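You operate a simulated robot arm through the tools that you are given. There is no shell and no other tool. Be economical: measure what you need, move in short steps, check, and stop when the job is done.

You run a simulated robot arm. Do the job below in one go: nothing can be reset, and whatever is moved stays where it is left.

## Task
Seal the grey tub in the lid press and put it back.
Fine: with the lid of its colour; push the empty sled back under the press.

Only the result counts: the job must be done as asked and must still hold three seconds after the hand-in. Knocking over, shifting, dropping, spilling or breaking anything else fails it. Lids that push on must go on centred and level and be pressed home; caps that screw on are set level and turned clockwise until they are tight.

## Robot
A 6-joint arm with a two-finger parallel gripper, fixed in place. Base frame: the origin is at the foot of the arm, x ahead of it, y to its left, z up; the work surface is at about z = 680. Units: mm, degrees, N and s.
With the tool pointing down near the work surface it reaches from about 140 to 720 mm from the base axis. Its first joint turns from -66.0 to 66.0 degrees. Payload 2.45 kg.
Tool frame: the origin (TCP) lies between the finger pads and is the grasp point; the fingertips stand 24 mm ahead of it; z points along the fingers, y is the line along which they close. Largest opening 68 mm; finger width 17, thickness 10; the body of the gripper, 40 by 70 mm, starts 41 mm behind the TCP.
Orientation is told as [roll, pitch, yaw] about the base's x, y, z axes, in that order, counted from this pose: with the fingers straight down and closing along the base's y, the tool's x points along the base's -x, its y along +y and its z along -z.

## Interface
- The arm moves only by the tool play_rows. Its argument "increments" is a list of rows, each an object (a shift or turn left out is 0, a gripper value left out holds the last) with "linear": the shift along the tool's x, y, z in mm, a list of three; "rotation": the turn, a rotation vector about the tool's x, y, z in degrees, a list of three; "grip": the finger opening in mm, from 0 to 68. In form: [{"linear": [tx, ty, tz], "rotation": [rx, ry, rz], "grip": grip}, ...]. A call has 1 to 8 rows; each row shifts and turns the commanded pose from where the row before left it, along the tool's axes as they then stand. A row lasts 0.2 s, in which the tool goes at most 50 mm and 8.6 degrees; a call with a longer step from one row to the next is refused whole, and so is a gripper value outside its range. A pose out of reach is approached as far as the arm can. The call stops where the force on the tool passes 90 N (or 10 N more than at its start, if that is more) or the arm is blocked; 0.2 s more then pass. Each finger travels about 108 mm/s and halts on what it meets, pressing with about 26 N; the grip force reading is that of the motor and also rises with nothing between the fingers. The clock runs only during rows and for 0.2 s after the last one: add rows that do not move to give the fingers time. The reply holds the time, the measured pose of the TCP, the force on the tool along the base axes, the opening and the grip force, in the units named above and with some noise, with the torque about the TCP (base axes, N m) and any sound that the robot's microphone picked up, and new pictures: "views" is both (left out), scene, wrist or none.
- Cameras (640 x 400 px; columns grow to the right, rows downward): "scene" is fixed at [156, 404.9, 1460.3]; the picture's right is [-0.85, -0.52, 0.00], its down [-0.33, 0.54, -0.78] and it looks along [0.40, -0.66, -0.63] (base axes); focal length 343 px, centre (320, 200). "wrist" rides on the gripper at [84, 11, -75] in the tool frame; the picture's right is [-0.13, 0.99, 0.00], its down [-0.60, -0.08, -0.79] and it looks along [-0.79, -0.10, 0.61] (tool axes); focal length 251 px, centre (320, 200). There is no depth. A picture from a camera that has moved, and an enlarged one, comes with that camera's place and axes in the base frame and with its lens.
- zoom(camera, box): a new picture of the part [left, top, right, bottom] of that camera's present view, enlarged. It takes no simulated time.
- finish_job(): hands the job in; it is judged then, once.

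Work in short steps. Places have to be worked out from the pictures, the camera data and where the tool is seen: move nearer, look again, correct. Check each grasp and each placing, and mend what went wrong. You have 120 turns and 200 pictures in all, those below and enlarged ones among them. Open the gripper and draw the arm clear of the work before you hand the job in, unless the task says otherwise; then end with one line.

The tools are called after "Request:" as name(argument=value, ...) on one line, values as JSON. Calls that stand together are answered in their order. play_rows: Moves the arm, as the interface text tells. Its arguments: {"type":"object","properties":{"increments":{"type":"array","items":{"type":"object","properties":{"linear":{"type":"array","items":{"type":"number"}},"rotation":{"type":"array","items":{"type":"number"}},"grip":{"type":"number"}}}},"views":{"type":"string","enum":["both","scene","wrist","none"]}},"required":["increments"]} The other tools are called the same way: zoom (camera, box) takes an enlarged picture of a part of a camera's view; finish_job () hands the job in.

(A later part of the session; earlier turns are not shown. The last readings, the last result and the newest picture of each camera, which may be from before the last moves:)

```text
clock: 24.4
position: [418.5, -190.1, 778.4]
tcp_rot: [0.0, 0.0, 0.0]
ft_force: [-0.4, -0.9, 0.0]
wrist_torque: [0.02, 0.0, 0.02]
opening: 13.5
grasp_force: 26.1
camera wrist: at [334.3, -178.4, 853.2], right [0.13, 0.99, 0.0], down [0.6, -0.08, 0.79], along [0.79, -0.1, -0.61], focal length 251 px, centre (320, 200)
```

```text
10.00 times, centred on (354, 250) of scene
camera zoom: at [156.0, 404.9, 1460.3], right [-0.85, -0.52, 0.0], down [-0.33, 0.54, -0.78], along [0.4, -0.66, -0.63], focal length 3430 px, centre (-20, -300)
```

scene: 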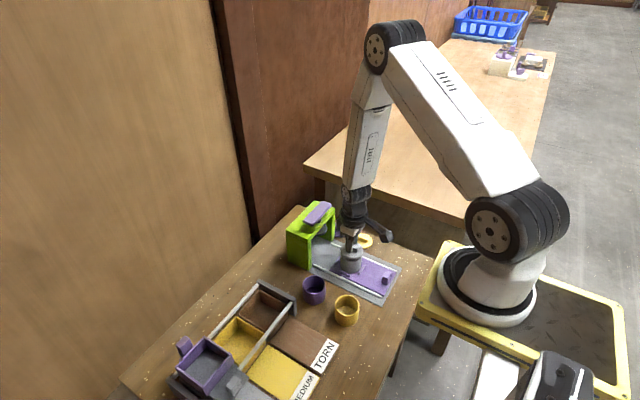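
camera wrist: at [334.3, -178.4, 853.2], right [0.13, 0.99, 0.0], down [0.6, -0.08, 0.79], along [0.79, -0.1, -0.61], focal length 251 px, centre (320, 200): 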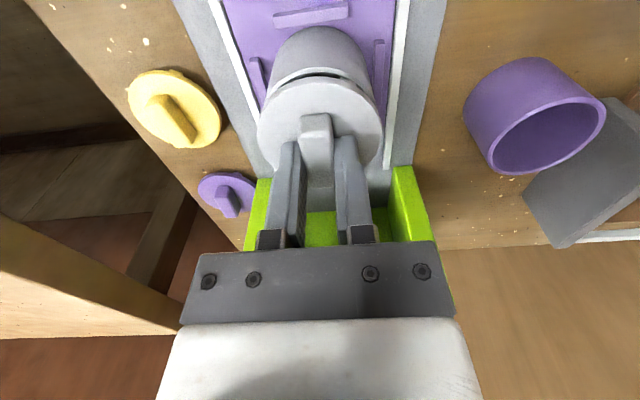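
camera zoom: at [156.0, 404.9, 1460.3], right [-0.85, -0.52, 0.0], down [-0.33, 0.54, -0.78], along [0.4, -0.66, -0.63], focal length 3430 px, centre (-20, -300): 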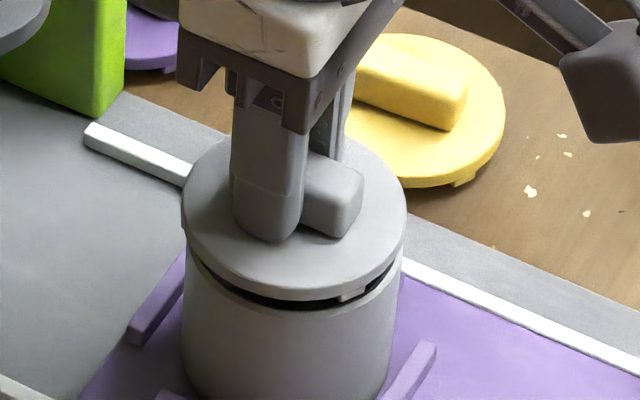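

The lid is aligned with the tub in both views (within about 0.5 mm). I lower in small steps until contact.

Request:
play_rows(increments=[{"linear": [0, 0, 2]}, {"linear": [0, 0, 2]}, {}], views="none")

Request:
play_rows(increments=[{"linear": [0, 0, 2]}, {}], views="wrist")

Request:
zoom(camera="wrist", box=[200, 0, 440, 150])

Request:
zoom(camera="scene", box=[330, 230, 378, 270])

```text
clock: 25.2
position: [420.6, -191.5, 773.5]
tcp_rot: [0.1, 0.0, 0.0]
ft_force: [0.3, 0.8, 0.2]
wrist_torque: [-0.03, 0.01, 0.02]
opening: 13.7
grasp_force: 26.1
```

```text
clock: 25.8
position: [420.2, -191.3, 773.5]
tcp_rot: [-0.1, -0.2, 0.0]
ft_force: [-0.4, 2.7, 20.8]
wrist_torque: [0.12, 0.07, 0.0]
opening: 13.3
grasp_force: 26.0
camera wrist: at [335.9, -179.7, 847.9], right [0.13, 0.99, 0.0], down [0.6, -0.08, 0.79], along [0.79, -0.1, -0.61], focal length 251 px, centre (320, 200)
```

wrist: 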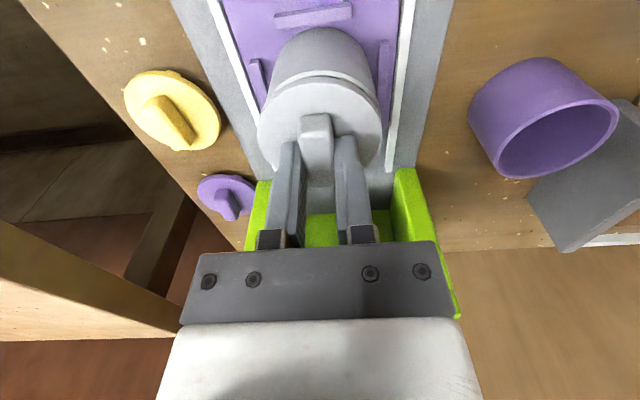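

```text
2.67 times, centred on (320, 75) of wrist
camera zoom: at [335.9, -179.7, 847.9], right [0.13, 0.99, 0.0], down [0.6, -0.08, 0.79], along [0.79, -0.1, -0.61], focal length 670 px, centre (320, 533)
```

zoom: 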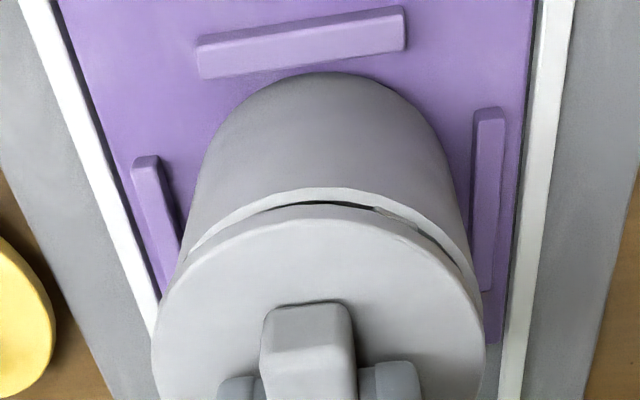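

```text
10.00 times, centred on (354, 250) of scene
camera zoom: at [155.7, 405.1, 1460.2], right [-0.85, -0.52, 0.0], down [-0.33, 0.54, -0.78], along [0.4, -0.66, -0.63], focal length 3430 px, centre (-20, -300)
```

zoom: 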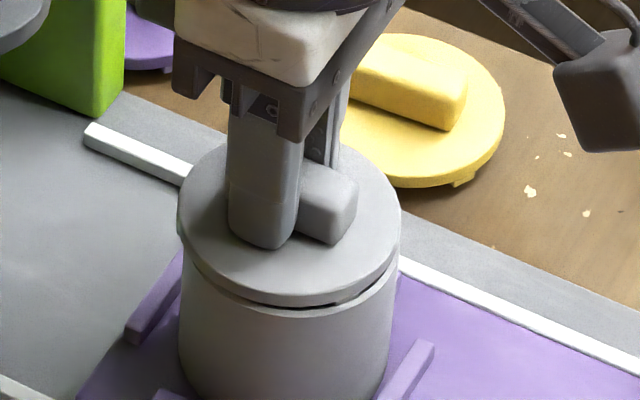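

Contact, but the tool drifted to (420.2,−191.3) during the descent; the lid is ≈2 mm toward −y. I lift 3 mm and correct.

Request:
play_rows(increments=[{"linear": [0, 0, -4]}, {"linear": [1.7, 1.7, 0]}, {}, {}], views="wrist")

Request:
zoom(camera="wrist", box=[200, 0, 440, 150])

Request:
zoom(camera="scene", box=[330, 230, 378, 270])

```text
clock: 26.8
position: [416.8, -188.0, 776.7]
tcp_rot: [-0.1, 0.0, 0.1]
ft_force: [-0.3, 0.4, 0.5]
wrist_torque: [-0.03, -0.02, 0.0]
opening: 13.6
grasp_force: 26.3
camera wrist: at [333.2, -177.6, 851.6], right [0.13, 0.99, 0.0], down [0.6, -0.08, 0.79], along [0.79, -0.1, -0.61], focal length 251 px, centre (320, 200)
```

wrist: 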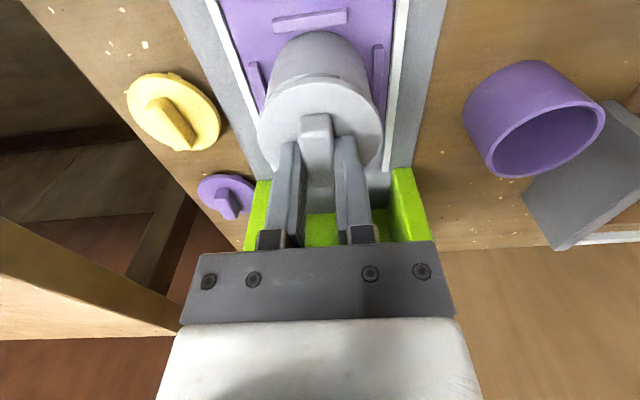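

```text
2.67 times, centred on (320, 75) of wrist
camera zoom: at [333.2, -177.6, 851.6], right [0.13, 0.99, 0.0], down [0.6, -0.08, 0.79], along [0.79, -0.1, -0.61], focal length 670 px, centre (320, 533)
```

zoom: 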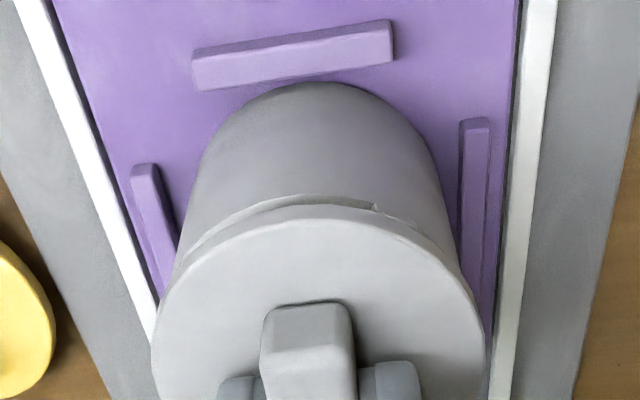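

```text
10.00 times, centred on (354, 250) of scene
camera zoom: at [156.0, 404.9, 1460.3], right [-0.85, -0.52, 0.0], down [-0.33, 0.54, -0.78], along [0.4, -0.66, -0.63], focal length 3430 px, centre (-20, -300)
```

zoom: 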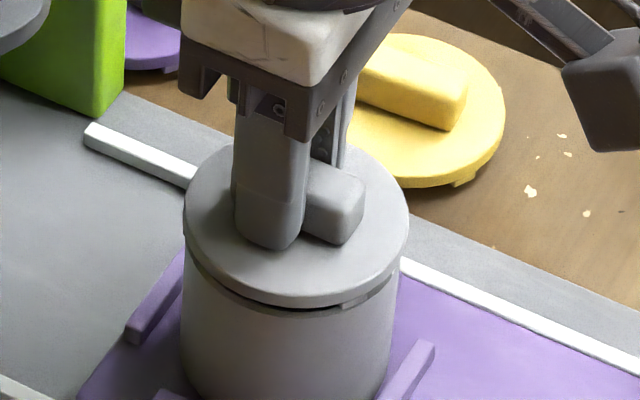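

In y it's aligned; in x the lid is ≈1.5 mm too near. I correct x by +1.5 and look again.

Request:
play_rows(increments=[{"linear": [-1.5, 0, 0]}, {}, {}], views="wrist")

Request:
zoom(camera="wrist", box=[200, 0, 440, 150])

Request:
zoom(camera="scene", box=[330, 230, 378, 270])

```text
clock: 27.6
position: [418.8, -188.2, 776.8]
tcp_rot: [-0.1, 0.0, 0.1]
ft_force: [-0.4, 0.1, -0.4]
wrist_torque: [0.03, 0.02, -0.03]
opening: 13.5
grasp_force: 26.6
camera wrist: at [334.4, -177.6, 851.1], right [0.13, 0.99, 0.0], down [0.6, -0.08, 0.79], along [0.79, -0.1, -0.61], focal length 251 px, centre (320, 200)
```

wrist: 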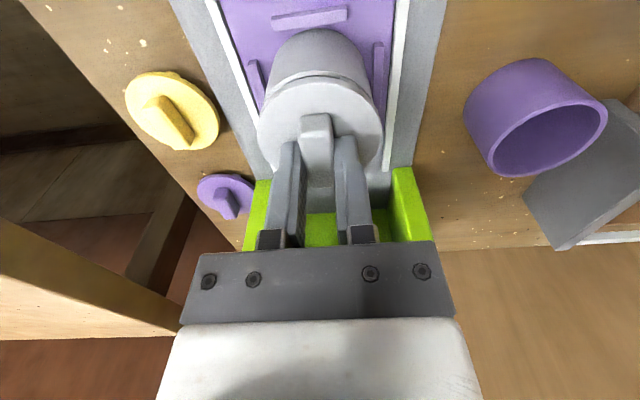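

```text
2.67 times, centred on (320, 75) of wrist
camera zoom: at [334.4, -177.6, 851.1], right [0.13, 0.99, 0.0], down [0.6, -0.08, 0.79], along [0.79, -0.1, -0.61], focal length 670 px, centre (320, 533)
```

zoom: 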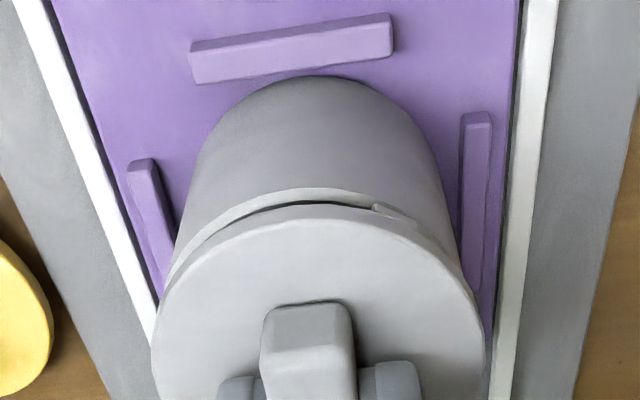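

```text
10.00 times, centred on (354, 250) of scene
camera zoom: at [156.0, 404.9, 1460.3], right [-0.85, -0.52, 0.0], down [-0.33, 0.54, -0.78], along [0.4, -0.66, -0.63], focal length 3430 px, centre (-20, -300)
```

zoom: 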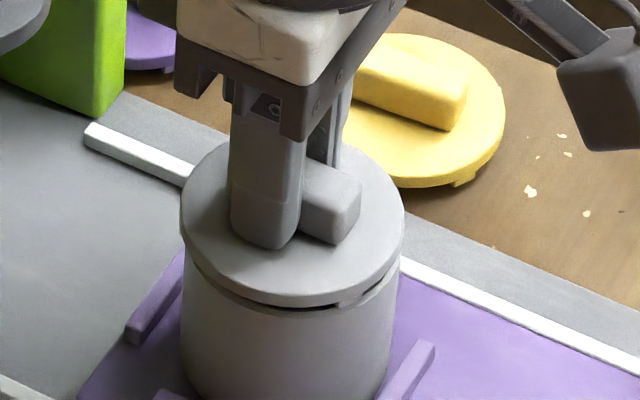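

Aligned within about 0.5 mm. Lower to contact.

Request:
play_rows(increments=[{"linear": [0, 0, 2]}, {"linear": [0, 0, 1]}, {}], views="wrist")

Request:
zoom(camera="wrist", box=[200, 0, 440, 150])

Request:
zoom(camera="scene", box=[330, 230, 378, 270])

```text
clock: 28.4
position: [417.5, -189.4, 772.9]
tcp_rot: [0.0, 0.0, 0.0]
ft_force: [-0.8, 1.6, 5.9]
wrist_torque: [0.05, 0.02, 0.02]
opening: 13.6
grasp_force: 26.4
camera wrist: at [334.1, -178.1, 848.3], right [0.13, 0.99, 0.0], down [0.6, -0.08, 0.79], along [0.79, -0.1, -0.61], focal length 251 px, centre (320, 200)
```

wrist: 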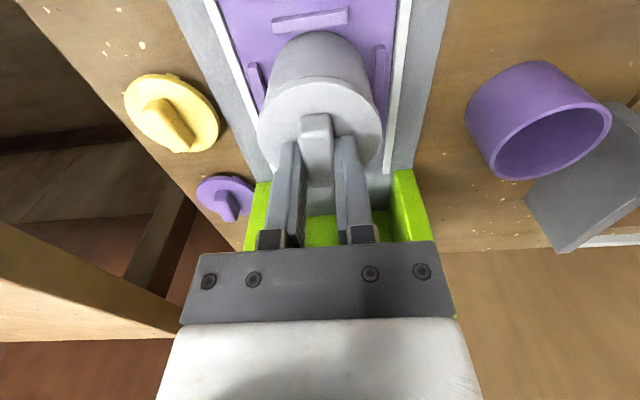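

```text
2.67 times, centred on (320, 75) of wrist
camera zoom: at [334.1, -178.1, 848.3], right [0.13, 0.99, 0.0], down [0.6, -0.08, 0.79], along [0.79, -0.1, -0.61], focal length 670 px, centre (320, 533)
```

zoom: 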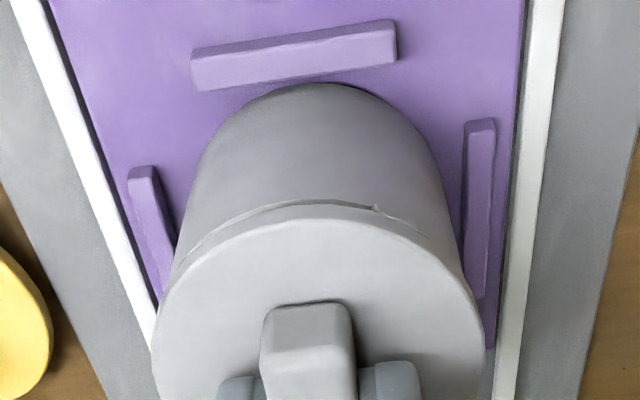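

```text
10.00 times, centred on (354, 250) of scene
camera zoom: at [155.9, 405.0, 1460.2], right [-0.85, -0.52, 0.0], down [-0.33, 0.54, -0.78], along [0.4, -0.66, -0.63], focal length 3430 px, centre (-20, -300)
```

zoom: 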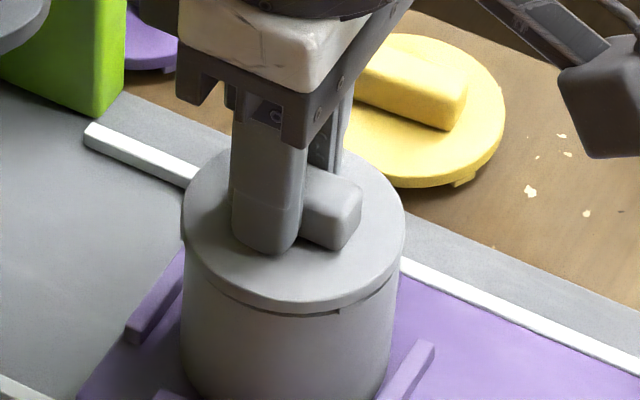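

The lid rests centred and level on the rim. I release and raise.

Request:
play_rows(increments=[{"grip": 24}, {"grip": 32}, {}], views="none")

Request:
play_rows(increments=[{"linear": [0, 0, -25]}, {"linear": [0, 0, -30]}, {}], views="wrist")

Request:
zoom(camera="wrist", box=[200, 0, 440, 150])

Request:
zoom(camera="scene", box=[320, 230, 410, 300])

```text
clock: 29.2
position: [419.0, -189.8, 773.6]
tcp_rot: [0.0, 0.0, 0.0]
ft_force: [0.4, 0.4, 4.9]
wrist_torque: [-0.03, -0.02, 0.0]
opening: 30.1
grasp_force: 0.0
```

```text
clock: 30.0
position: [418.5, -189.6, 827.4]
tcp_rot: [0.0, 0.0, 0.0]
ft_force: [0.4, -1.0, -0.9]
wrist_torque: [-0.02, 0.01, -0.01]
opening: 32.2
grasp_force: 0.1
camera wrist: at [334.8, -178.2, 902.0], right [0.13, 0.99, 0.0], down [0.6, -0.08, 0.79], along [0.79, -0.1, -0.61], focal length 251 px, centre (320, 200)
```

wrist: 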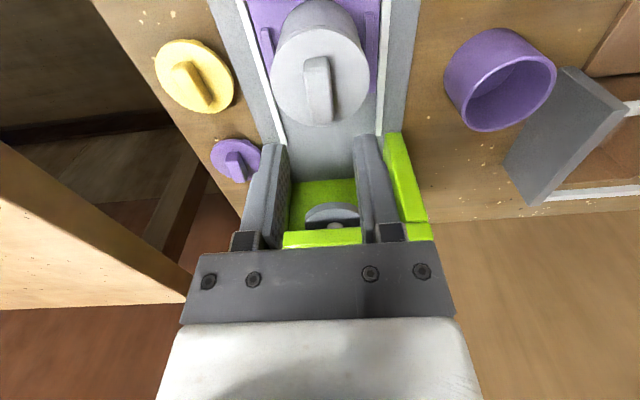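

```text
2.67 times, centred on (320, 75) of wrist
camera zoom: at [334.8, -178.2, 902.0], right [0.13, 0.99, 0.0], down [0.6, -0.08, 0.79], along [0.79, -0.1, -0.61], focal length 670 px, centre (320, 533)
```

zoom: 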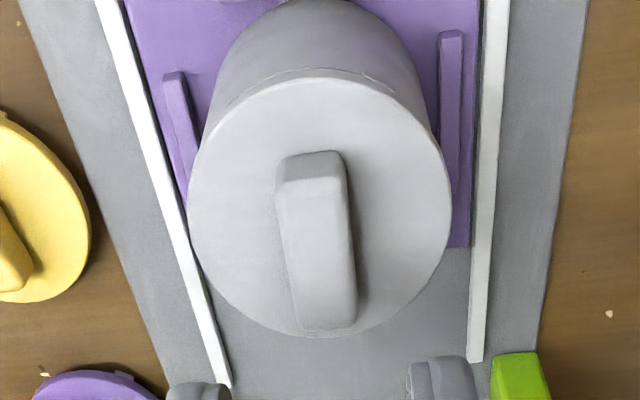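

```text
5.71 times, centred on (365, 265) of scene
camera zoom: at [156.0, 404.9, 1460.3], right [-0.85, -0.52, 0.0], down [-0.33, 0.54, -0.78], along [0.4, -0.66, -0.63], focal length 1960 px, centre (63, -171)
```

zoom: 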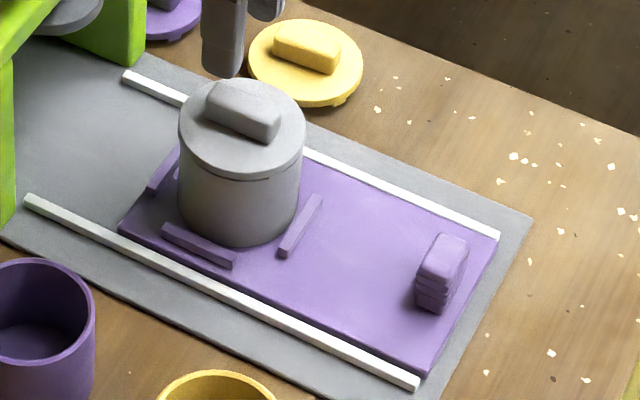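

Lid sits level and centred. Now I go over the sled's knob near (307,−189) for a look.

Request:
play_rows(increments=[{"linear": [40, 0, 0]}, {"linear": [40, 0, 0]}, {"linear": [32, 0, 20], "grip": 60}, {}], views="both")

Request:
zoom(camera="wrist", box=[240, 0, 400, 100])

```text
clock: 31.0
position: [308.6, -189.5, 809.3]
tcp_rot: [-0.1, 0.0, 0.0]
ft_force: [0.5, 0.6, 0.7]
wrist_torque: [0.02, -0.01, -0.02]
opening: 59.9
grasp_force: 0.1
camera wrist: at [223.7, -177.8, 883.5], right [0.13, 0.99, 0.0], down [0.6, -0.08, 0.79], along [0.79, -0.1, -0.61], focal length 251 px, centre (320, 200)
```

scene: 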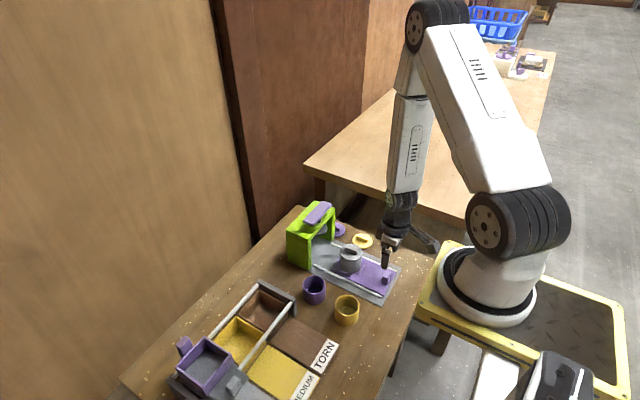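
wrist: 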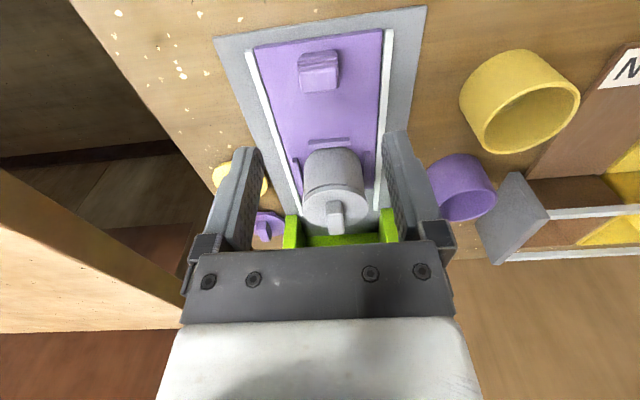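

```text
4.00 times, centred on (320, 50) of wrist
camera zoom: at [223.7, -177.8, 883.5], right [0.13, 0.99, 0.0], down [0.6, -0.08, 0.79], along [0.79, -0.1, -0.61], focal length 1006 px, centre (320, 800)
```

zoom: 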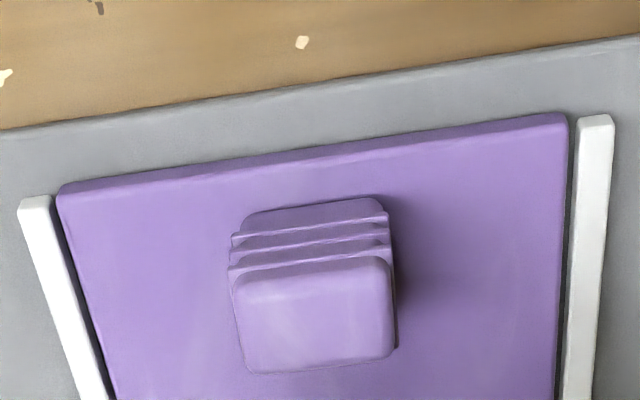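

Knob: ≈27 mm wide in y, x 302–317, centred on y −189.5, top z≈715. I descend with fingers open and grip it.

Request:
play_rows(increments=[{"linear": [-1, 0, 35]}, {"linear": [0, 0, 30]}, {"linear": [0, 0, 15]}, {}], views="wrist")

```text
clock: 32.0
position: [308.7, -189.6, 728.3]
tcp_rot: [0.0, 0.0, 0.0]
ft_force: [0.7, -0.4, -0.7]
wrist_torque: [0.01, -0.05, -0.01]
opening: 60.0
grasp_force: 0.1
camera wrist: at [223.7, -177.9, 802.7], right [0.13, 0.99, 0.0], down [0.6, -0.08, 0.79], along [0.79, -0.1, -0.61], focal length 251 px, centre (320, 200)
```

wrist: 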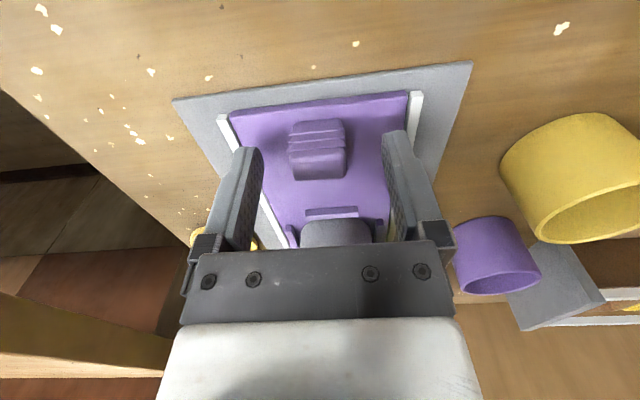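

Request:
play_rows(increments=[{"linear": [0, 0, 6]}, {}, {"grip": 15}, {}, {}, {}], views="wrist")

```text
clock: 33.4
position: [308.2, -189.9, 721.4]
tcp_rot: [-0.1, -0.1, 0.0]
ft_force: [-0.3, -6.1, -9.7]
wrist_torque: [-0.09, -0.42, -0.01]
opening: 25.6
grasp_force: 41.1
camera wrist: at [224.3, -178.4, 797.0], right [0.13, 0.99, 0.0], down [0.6, -0.08, 0.79], along [0.79, -0.1, -0.61], focal length 251 px, centre (320, 200)
```

wrist: 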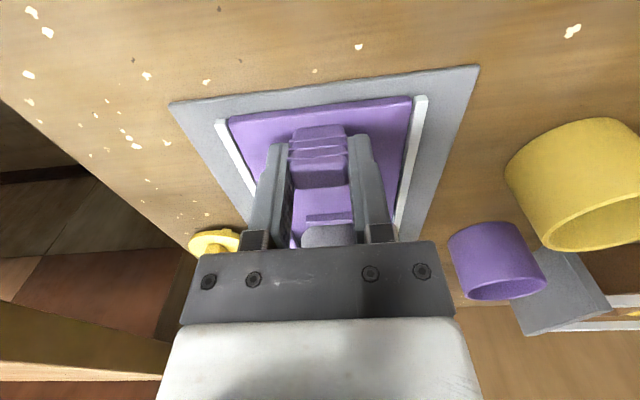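

Knob gripped. I push the sled slowly in +x (8 mm per row).

Request:
play_rows(increments=[{"linear": [-4, 0, 0]}, {"linear": [-8, 0, 0]}, {"linear": [-8, 0, 0]}, {"linear": [-8, 0, 0]}, {"linear": [-8, 0, 0]}, {"linear": [-8, 0, 0]}, {"linear": [-6, 0, 0]}, {}], views="both")

Request:
zoom(camera="scene", box=[280, 190, 420, 300])

```text
clock: 35.2
position: [359.0, -189.2, 723.3]
tcp_rot: [-0.2, 0.0, 0.0]
ft_force: [0.5, -0.9, -2.8]
wrist_torque: [-0.08, -0.92, -0.18]
opening: 25.5
grasp_force: 40.7
camera wrist: at [275.0, -178.5, 797.0], right [0.13, 0.99, 0.0], down [0.6, -0.08, 0.79], along [0.79, -0.1, -0.61], focal length 251 px, centre (320, 200)
```

scene: 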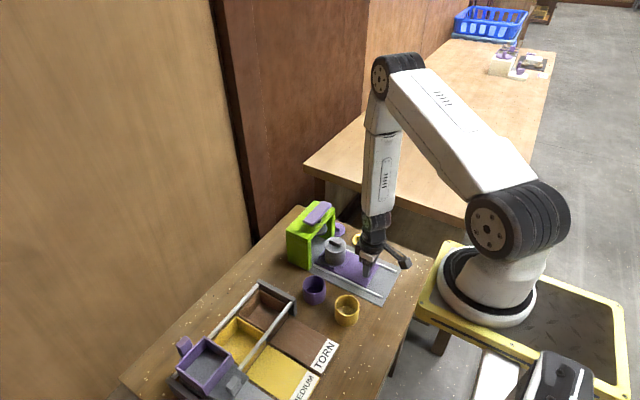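
wrist: 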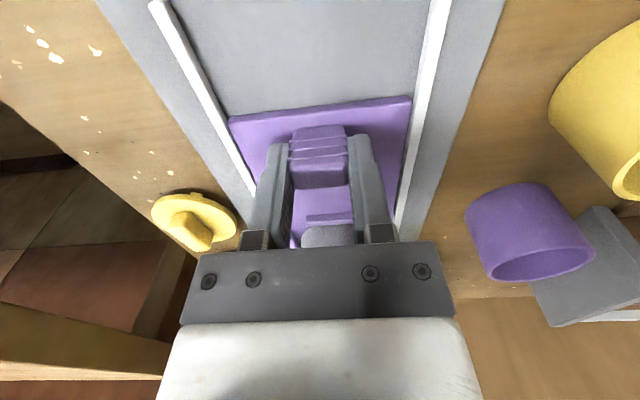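

```text
3.64 times, centred on (350, 245) of scene
camera zoom: at [156.0, 404.9, 1460.3], right [-0.85, -0.52, 0.0], down [-0.33, 0.54, -0.78], along [0.4, -0.66, -0.63], focal length 1247 px, centre (211, 36)
```

zoom: 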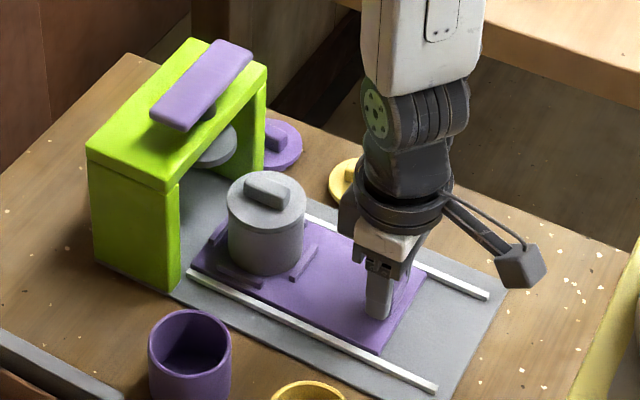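

Sled moves smoothly. Another ~40 mm, then check clearance under the plunger.

Request:
play_rows(increments=[{"linear": [-6, 0, 0]}, {"linear": [-8, 0, 0]}, {"linear": [-8, 0, 0]}, {"linear": [-8, 0, 0]}, {"linear": [-6, 0, 0]}, {}], views="scene")

Request:
zoom(camera="scene", box=[280, 190, 376, 270])

```text
clock: 36.6
position: [395.0, -189.7, 721.9]
tcp_rot: [0.0, -0.1, 0.0]
ft_force: [-0.2, -14.5, 2.5]
wrist_torque: [-0.01, 1.2, -0.01]
opening: 25.8
grasp_force: 40.7
```

scene: 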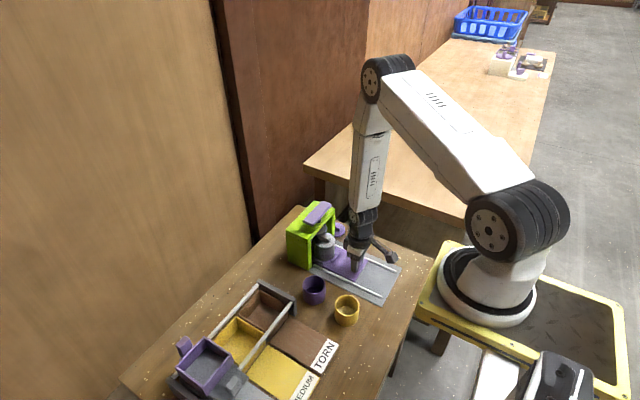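

```text
5.00 times, centred on (328, 230) of scene
camera zoom: at [156.0, 404.7, 1460.3], right [-0.85, -0.52, 0.0], down [-0.33, 0.54, -0.78], along [0.4, -0.66, -0.63], focal length 1715 px, centre (280, 50)
```

zoom: 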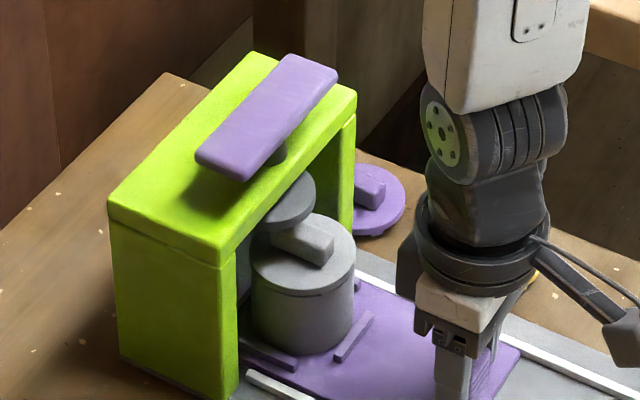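

Clear under the plunger. The press front is near x≈506, so the gripper has room; I continue pushing toward the stop.

Request:
play_rows(increments=[{"linear": [-6, 0, 0]}, {"linear": [-6, 0, 0]}, {"linear": [-6, 0, 0]}, {"linear": [-4, 0, 0]}, {}], views="scene")

Request:
zoom(camera="scene", box=[280, 190, 376, 270])

```text
clock: 37.8
position: [416.0, -190.5, 722.0]
tcp_rot: [0.1, 0.1, 0.1]
ft_force: [-2.1, -3.3, -7.4]
wrist_torque: [0.01, 1.2, -0.03]
opening: 25.6
grasp_force: 40.9
```

scene: 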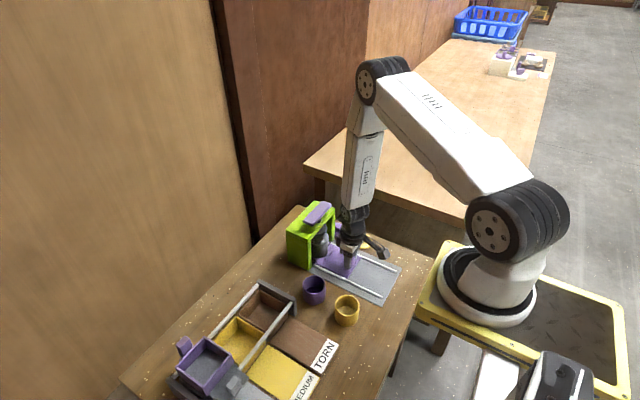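

```text
5.00 times, centred on (328, 230) of scene
camera zoom: at [156.1, 404.8, 1460.3], right [-0.85, -0.52, 0.0], down [-0.33, 0.54, -0.78], along [0.4, -0.66, -0.63], focal length 1715 px, centre (280, 50)
```

zoom: 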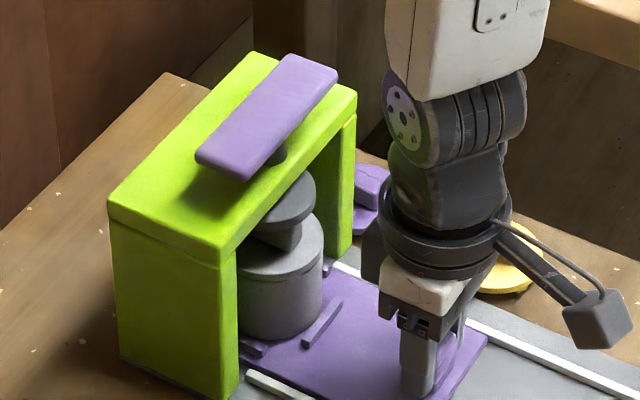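

Estimating the plunger axis at x≈524, the tub is about there now. I check via the wrist camera.

Request:
zoom(camera="wrist", box=[0, 0, 640, 400])

Request:
zoom(camera="scene", box=[300, 200, 360, 250])

```text
1.00 times, centred on (320, 200) of wrist (not enlarged: the box is as wide or as high as the picture)
camera zoom: at [332.2, -178.7, 797.3], right [0.13, 0.99, 0.0], down [0.61, -0.08, 0.79], along [0.79, -0.1, -0.61], focal length 251 px, centre (320, 200)
```

zoom: 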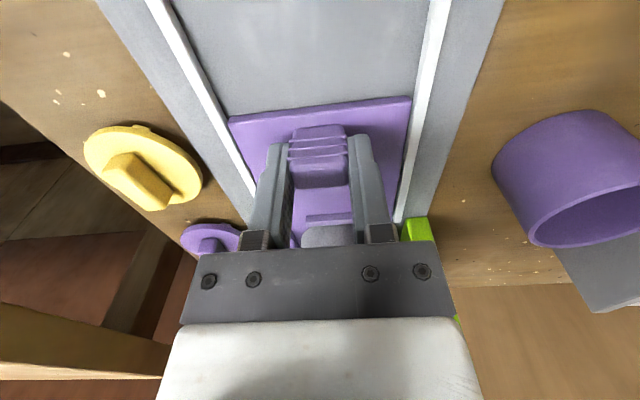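

```text
8.00 times, centred on (330, 225) of scene
camera zoom: at [156.1, 404.8, 1460.3], right [-0.85, -0.52, 0.0], down [-0.33, 0.54, -0.78], along [0.4, -0.66, -0.63], focal length 2744 px, centre (240, 0)
```

zoom: 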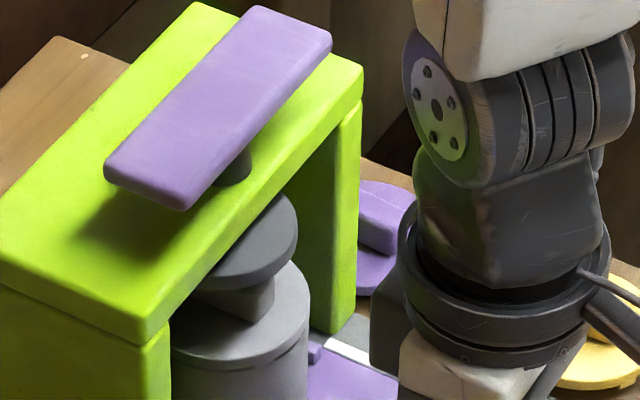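

Lid and plunger columns agree (218 vs ~220 px). I nudge a few mm to feel for a stop.

Request:
play_rows(increments=[{"linear": [-2, 0, 0]}, {}], views="none")

Request:
play_rows(increments=[{"linear": [-2, 0, 0]}, {}], views="none")

```text
clock: 38.4
position: [418.3, -191.1, 723.0]
tcp_rot: [0.2, 0.3, -0.1]
ft_force: [-23.6, -14.4, -1.7]
wrist_torque: [-0.37, -0.55, 0.11]
opening: 25.7
grasp_force: 41.2
```

```text
clock: 39.0
position: [416.5, -190.7, 722.7]
tcp_rot: [0.2, 0.2, -0.2]
ft_force: [-35.0, -26.7, -0.2]
wrist_torque: [-0.39, 0.56, 0.04]
opening: 26.1
grasp_force: 41.6
```

The hard stop is reached at TCP x≈417. I relax the push, release, and lift clear.

Request:
play_rows(increments=[{"linear": [2.5, 0, 0]}, {}, {"grip": 45}, {}, {}], views="none")

Request:
play_rows(increments=[{"linear": [0, 0, -40]}, {"linear": [0, 0, -45]}, {"linear": [0, 0, -45]}, {"linear": [0, 0, -45]}, {"grip": 0}, {}], views="both")

Request:
zoom(camera="scene", box=[280, 190, 376, 270])

Request:
zoom(camera="wrist", box=[220, 0, 420, 150])

```text
clock: 40.2
position: [417.8, -189.2, 721.6]
tcp_rot: [0.1, 0.0, 0.0]
ft_force: [-0.1, -0.3, 0.3]
wrist_torque: [-0.03, 0.0, 0.0]
opening: 45.2
grasp_force: 0.0
```

```text
clock: 41.6
position: [419.5, -189.4, 897.2]
tcp_rot: [0.0, -0.1, 0.0]
ft_force: [-0.3, -0.2, -0.4]
wrist_torque: [0.01, -0.01, 0.01]
opening: 0.0
grasp_force: 23.6
camera wrist: at [335.5, -178.9, 971.8], right [0.13, 0.99, 0.0], down [0.6, -0.08, 0.79], along [0.79, -0.1, -0.61], focal length 251 px, centre (320, 200)
```

scene: 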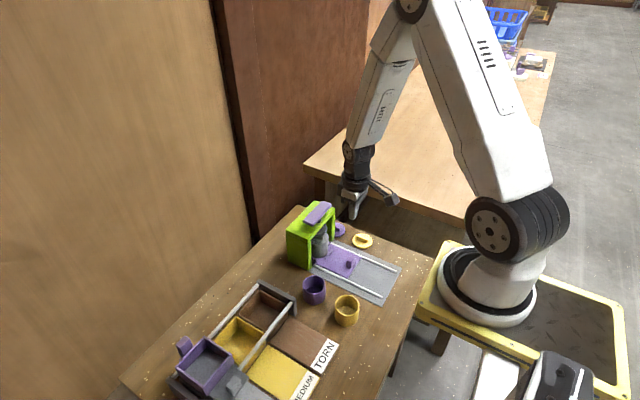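
wrist: 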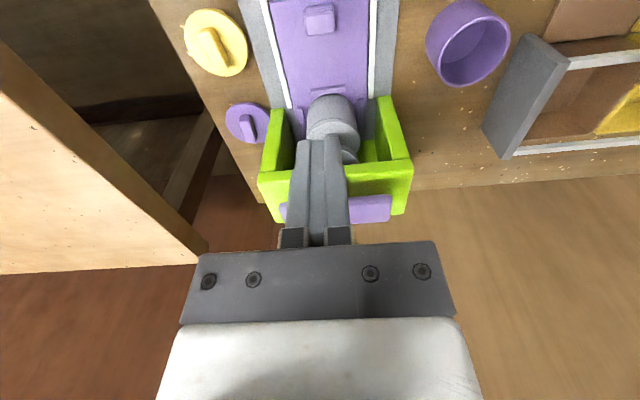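

```text
5.00 times, centred on (328, 230) of scene
camera zoom: at [156.0, 404.9, 1460.3], right [-0.85, -0.52, 0.0], down [-0.33, 0.54, -0.78], along [0.4, -0.66, -0.63], focal length 1715 px, centre (280, 50)
```

zoom: 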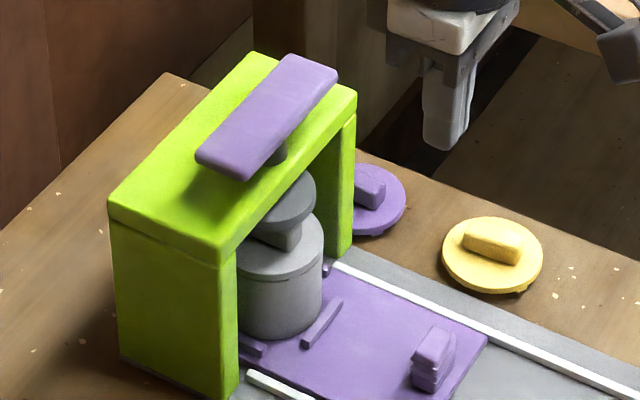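

```text
2.67 times, centred on (320, 75) of wrist
camera zoom: at [335.5, -178.9, 971.8], right [0.13, 0.99, 0.0], down [0.6, -0.08, 0.79], along [0.79, -0.1, -0.61], focal length 670 px, centre (320, 533)
```

zoom: 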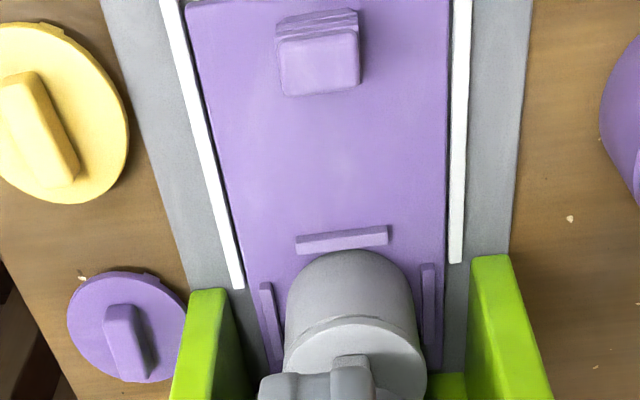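

The lever works out to (524,−188.5), top z≈840. I move above it with the closed fingers.

Request:
play_rows(increments=[{"linear": [-40, 0, 0]}, {"linear": [-40, 0, 0]}, {"linear": [-25, 0, 0]}, {}], views="both")

Request:
zoom(camera="scene", box=[280, 180, 376, 260])

```text
clock: 42.6
position: [524.4, -187.4, 895.8]
tcp_rot: [0.0, 0.1, 0.0]
ft_force: [0.5, 0.4, -0.1]
wrist_torque: [0.0, 0.01, 0.01]
opening: 0.0
grasp_force: 23.8
camera wrist: at [440.7, -176.7, 970.9], right [0.13, 0.99, 0.0], down [0.6, -0.08, 0.79], along [0.79, -0.1, -0.61], focal length 251 px, centre (320, 200)
```

scene: 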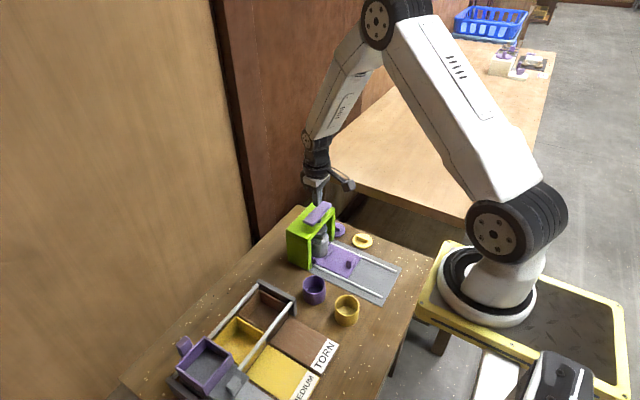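
wrist: 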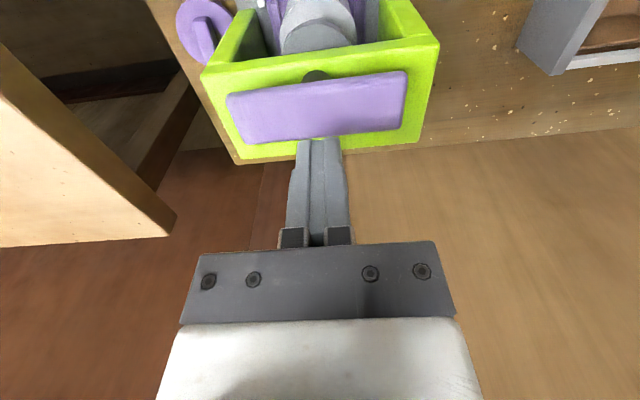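

```text
5.00 times, centred on (328, 220) of scene
camera zoom: at [156.0, 404.9, 1460.3], right [-0.85, -0.52, 0.0], down [-0.33, 0.54, -0.78], along [0.4, -0.66, -0.63], focal length 1715 px, centre (280, 100)
```

zoom: 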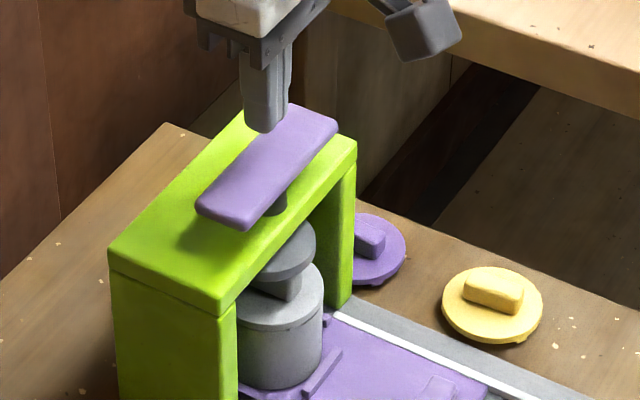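

Lever centre refined to (523,−188.6). I adjust and descend until contact, then press down steadily.

Request:
play_rows(increments=[{"linear": [1.3, -1, 10]}, {"linear": [0, 0, 12]}, {}, {}], views="none")

Request:
play_rows(increments=[{"linear": [0, 0, 3]}, {"linear": [0, 0, 3]}, {"linear": [0, 0, 3]}, {"linear": [0, 0, 3]}, {}], views="scene")

Request:
zoom(camera="scene", box=[280, 180, 376, 260])

```text
clock: 43.6
position: [525.4, -192.1, 875.5]
tcp_rot: [0.0, 0.0, 0.0]
ft_force: [0.8, 0.7, 0.0]
wrist_torque: [-0.02, 0.03, 0.01]
opening: 0.0
grasp_force: 22.8
```

```text
clock: 44.8
position: [522.6, -190.1, 863.3]
tcp_rot: [0.0, 0.0, 0.0]
ft_force: [-0.3, -0.6, 2.0]
wrist_torque: [-0.03, 0.02, 0.02]
opening: 0.0
grasp_force: 23.2
```

scene: 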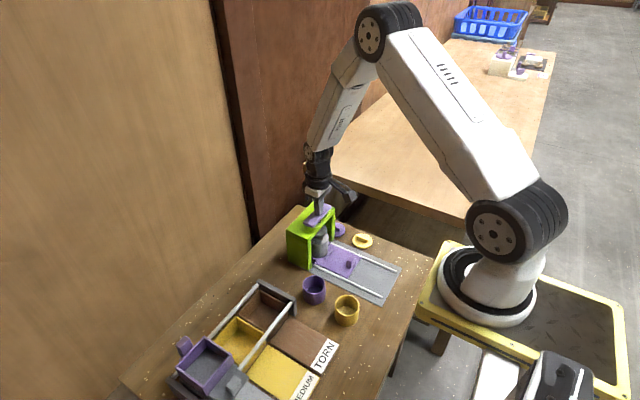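

```text
5.00 times, centred on (328, 220) of scene
camera zoom: at [156.0, 404.9, 1460.3], right [-0.85, -0.52, 0.0], down [-0.33, 0.54, -0.78], along [0.4, -0.66, -0.63], focal length 1715 px, centre (280, 100)
```

zoom: 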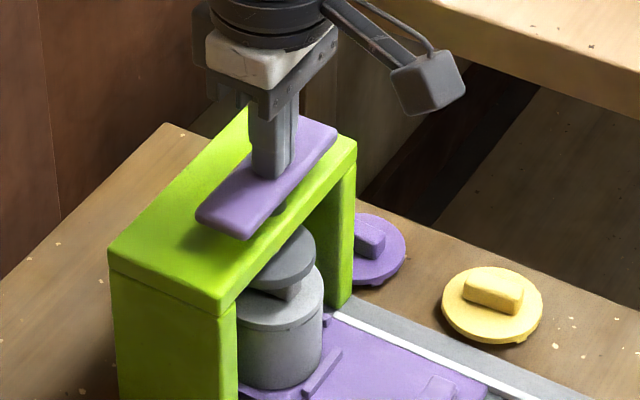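

The lever has begun to move under ~2 N. I keep pressing.

Request:
play_rows(increments=[{"linear": [0, 0, 3]}, {"linear": [0, 0, 3]}, {"linear": [0, 0, 3]}, {}], views="none")

Request:
play_rows(increments=[{"linear": [0, 0, 2]}, {"linear": [0, 0, 2]}, {}], views="scene")

Request:
zoom(camera="scene", box=[280, 180, 376, 260])

```text
clock: 45.8
position: [521.9, -190.0, 853.4]
tcp_rot: [-0.1, 0.0, 0.0]
ft_force: [1.4, 2.0, 2.7]
wrist_torque: [0.03, -0.02, -0.02]
opening: 0.3
grasp_force: 23.2
```

```text
clock: 46.6
position: [520.7, -190.0, 853.2]
tcp_rot: [-0.1, -0.2, 0.0]
ft_force: [-12.5, 10.3, 48.9]
wrist_torque: [0.27, 0.36, -0.01]
opening: 0.2
grasp_force: 23.5
```

scene: 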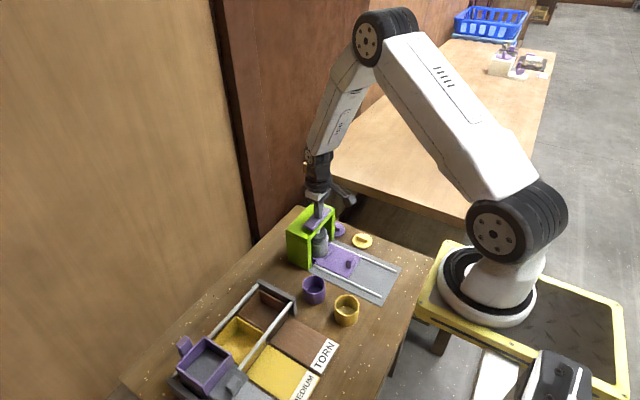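

```text
5.00 times, centred on (328, 220) of scene
camera zoom: at [154.8, 405.5, 1460.2], right [-0.85, -0.52, 0.0], down [-0.33, 0.54, -0.78], along [0.4, -0.66, -0.63], focal length 1715 px, centre (280, 100)
```

zoom: 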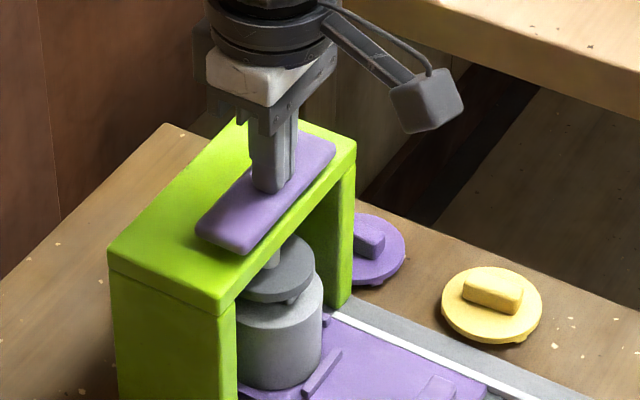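

The plunger is on the lid with 49 N. I press harder in small steps, watching for a snap.

Request:
play_rows(increments=[{"linear": [0, 0, 1.5]}, {}], views="none")

Request:
play_rows(increments=[{"linear": [0, 0, 1.5]}, {}], views="scene")

Request:
zoom(camera="scene", box=[300, 215, 348, 255])

```text
clock: 47.2
position: [523.0, -190.7, 852.4]
tcp_rot: [-0.1, -0.3, 0.0]
ft_force: [-14.2, 16.2, 62.8]
wrist_torque: [0.38, 0.49, -0.11]
opening: 0.1
grasp_force: 23.5
```

```text
clock: 47.8
position: [521.7, -191.7, 852.4]
tcp_rot: [-0.1, -0.2, 0.1]
ft_force: [-16.7, 19.7, 73.8]
wrist_torque: [0.52, 0.52, -0.04]
opening: 0.0
grasp_force: 23.7
```

scene: 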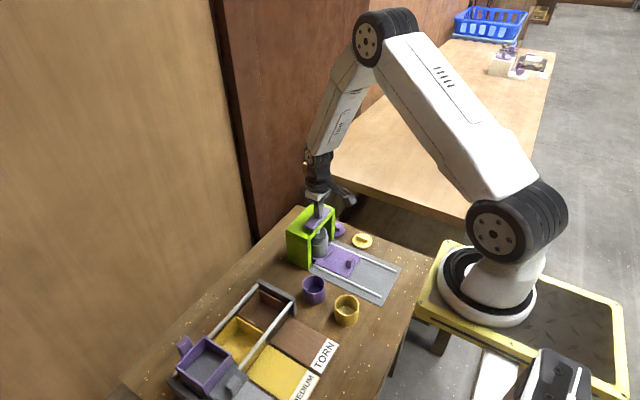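

```text
10.00 times, centred on (324, 235) of scene
camera zoom: at [154.3, 405.9, 1460.2], right [-0.85, -0.52, 0.0], down [-0.33, 0.54, -0.78], along [0.4, -0.66, -0.63], focal length 3430 px, centre (280, -150)
```

zoom: 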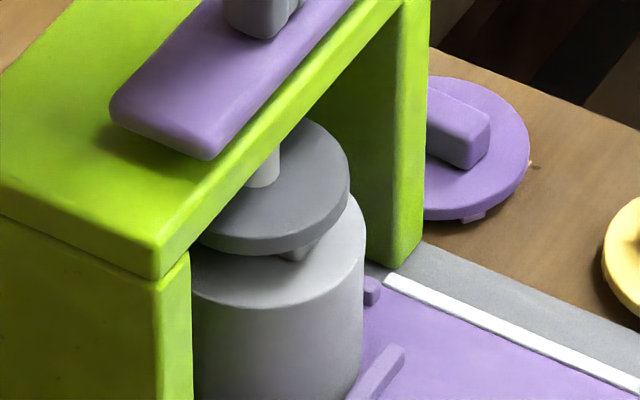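

No snap yet at 74 N; the lever barely moves. I continue raising the force.

Request:
play_rows(increments=[{"linear": [0, 0, 1.5]}, {}], views="none")

Request:
play_rows(increments=[{"linear": [0, 0, 1.5]}, {}, {}], views="none")

Request:
zoom(camera="scene", box=[300, 215, 348, 255])

```text
clock: 48.2
position: [521.8, -191.7, 853.8]
tcp_rot: [0.0, 0.0, 0.0]
ft_force: [-13.3, 8.4, 30.9]
wrist_torque: [0.15, 0.37, -0.01]
opening: 0.0
grasp_force: 23.7
stopped in row 2: the force on the tool passed its limit at 93 N (the readings are from after the stop); the commanded pose is now the measured one
```

```text
clock: 49.0
position: [521.7, -191.2, 852.3]
tcp_rot: [-0.1, 0.0, 0.0]
ft_force: [-28.4, 16.7, 65.9]
wrist_torque: [0.43, 0.67, 0.03]
opening: 0.0
grasp_force: 23.8
```

```text
10.00 times, centred on (324, 235) of scene
camera zoom: at [154.1, 405.8, 1460.2], right [-0.85, -0.52, 0.0], down [-0.33, 0.54, -0.78], along [0.4, -0.66, -0.63], focal length 3430 px, centre (280, -150)
```

zoom: 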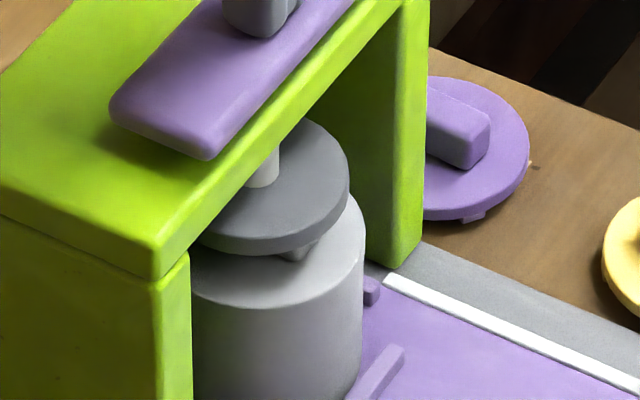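

Request:
zoom(camera="scene", box=[314, 232, 344, 257])

```text
16.00 times, centred on (329, 244) of scene
camera zoom: at [154.1, 405.8, 1460.2], right [-0.85, -0.52, 0.0], down [-0.33, 0.54, -0.78], along [0.4, -0.66, -0.63], focal length 5489 px, centre (176, -512)
```

zoom: 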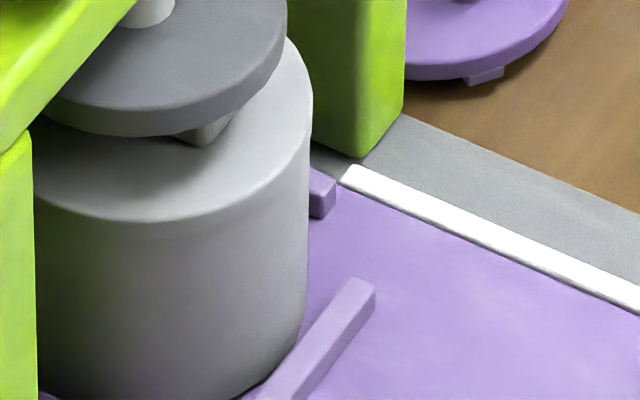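

The seam now looks closed. I apply one more hold near 85 N to be sure, then lift off.

Request:
play_rows(increments=[{"linear": [0, 0, 2]}, {}, {}, {}], views="none")

Request:
play_rows(increments=[{"linear": [0, 0, -5]}, {"linear": [0, 0, -15]}, {"linear": [0, 0, -30]}, {"linear": [0, 0, -20]}, {}], views="none")

Request:
zoom(camera="scene", box=[300, 200, 360, 250])

```text
clock: 50.0
position: [522.0, -191.1, 853.6]
tcp_rot: [0.1, -0.2, 0.0]
ft_force: [-31.3, 20.7, 79.7]
wrist_torque: [0.5, 0.8, 0.02]
opening: 0.1
grasp_force: 23.8
```

```text
clock: 51.2
position: [522.9, -190.1, 918.3]
tcp_rot: [-0.1, -0.2, 0.0]
ft_force: [-0.2, 0.5, 0.1]
wrist_torque: [-0.03, 0.02, -0.01]
opening: 0.2
grasp_force: 23.7
```

```text
8.00 times, centred on (330, 225) of scene
camera zoom: at [156.0, 404.9, 1460.3], right [-0.85, -0.52, 0.0], down [-0.33, 0.54, -0.78], along [0.4, -0.66, -0.63], focal length 2744 px, centre (240, 0)
```

zoom: 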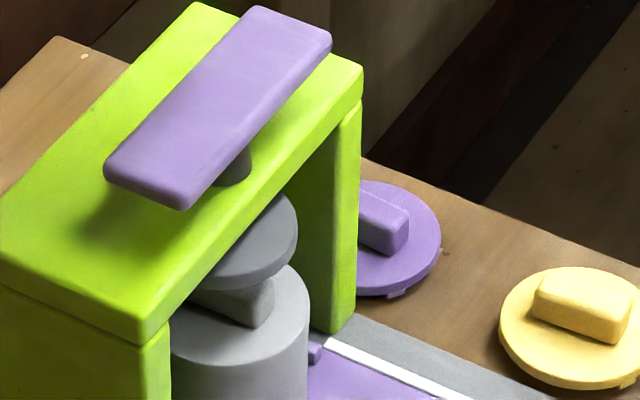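

The lid has dropped ~5 mm and its seam has vanished: it's pressed home, and the lever sprang back. I return to the knob to pull the sled out.

Request:
play_rows(increments=[{"linear": [40, 1, 0], "grip": 50}, {"linear": [40, 0, 0]}, {"linear": [26, 0, 20]}, {"linear": [0, 0, 45]}, {"linear": [0, 0, 45]}, {"linear": [0, 0, 45]}, {"linear": [0, 0, 25]}, {}], views="wrist")

```text
clock: 53.0
position: [419.0, -190.0, 737.6]
tcp_rot: [0.0, -0.2, 0.0]
ft_force: [-1.3, -0.6, 0.0]
wrist_torque: [0.03, 0.02, -0.02]
opening: 50.3
grasp_force: 0.1
camera wrist: at [335.1, -178.6, 811.8], right [0.13, 0.99, 0.0], down [0.6, -0.08, 0.8], along [0.79, -0.1, -0.61], focal length 251 px, centre (320, 200)
```

wrist: 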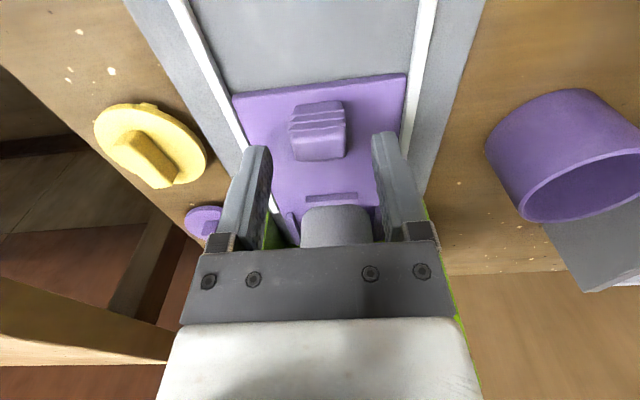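

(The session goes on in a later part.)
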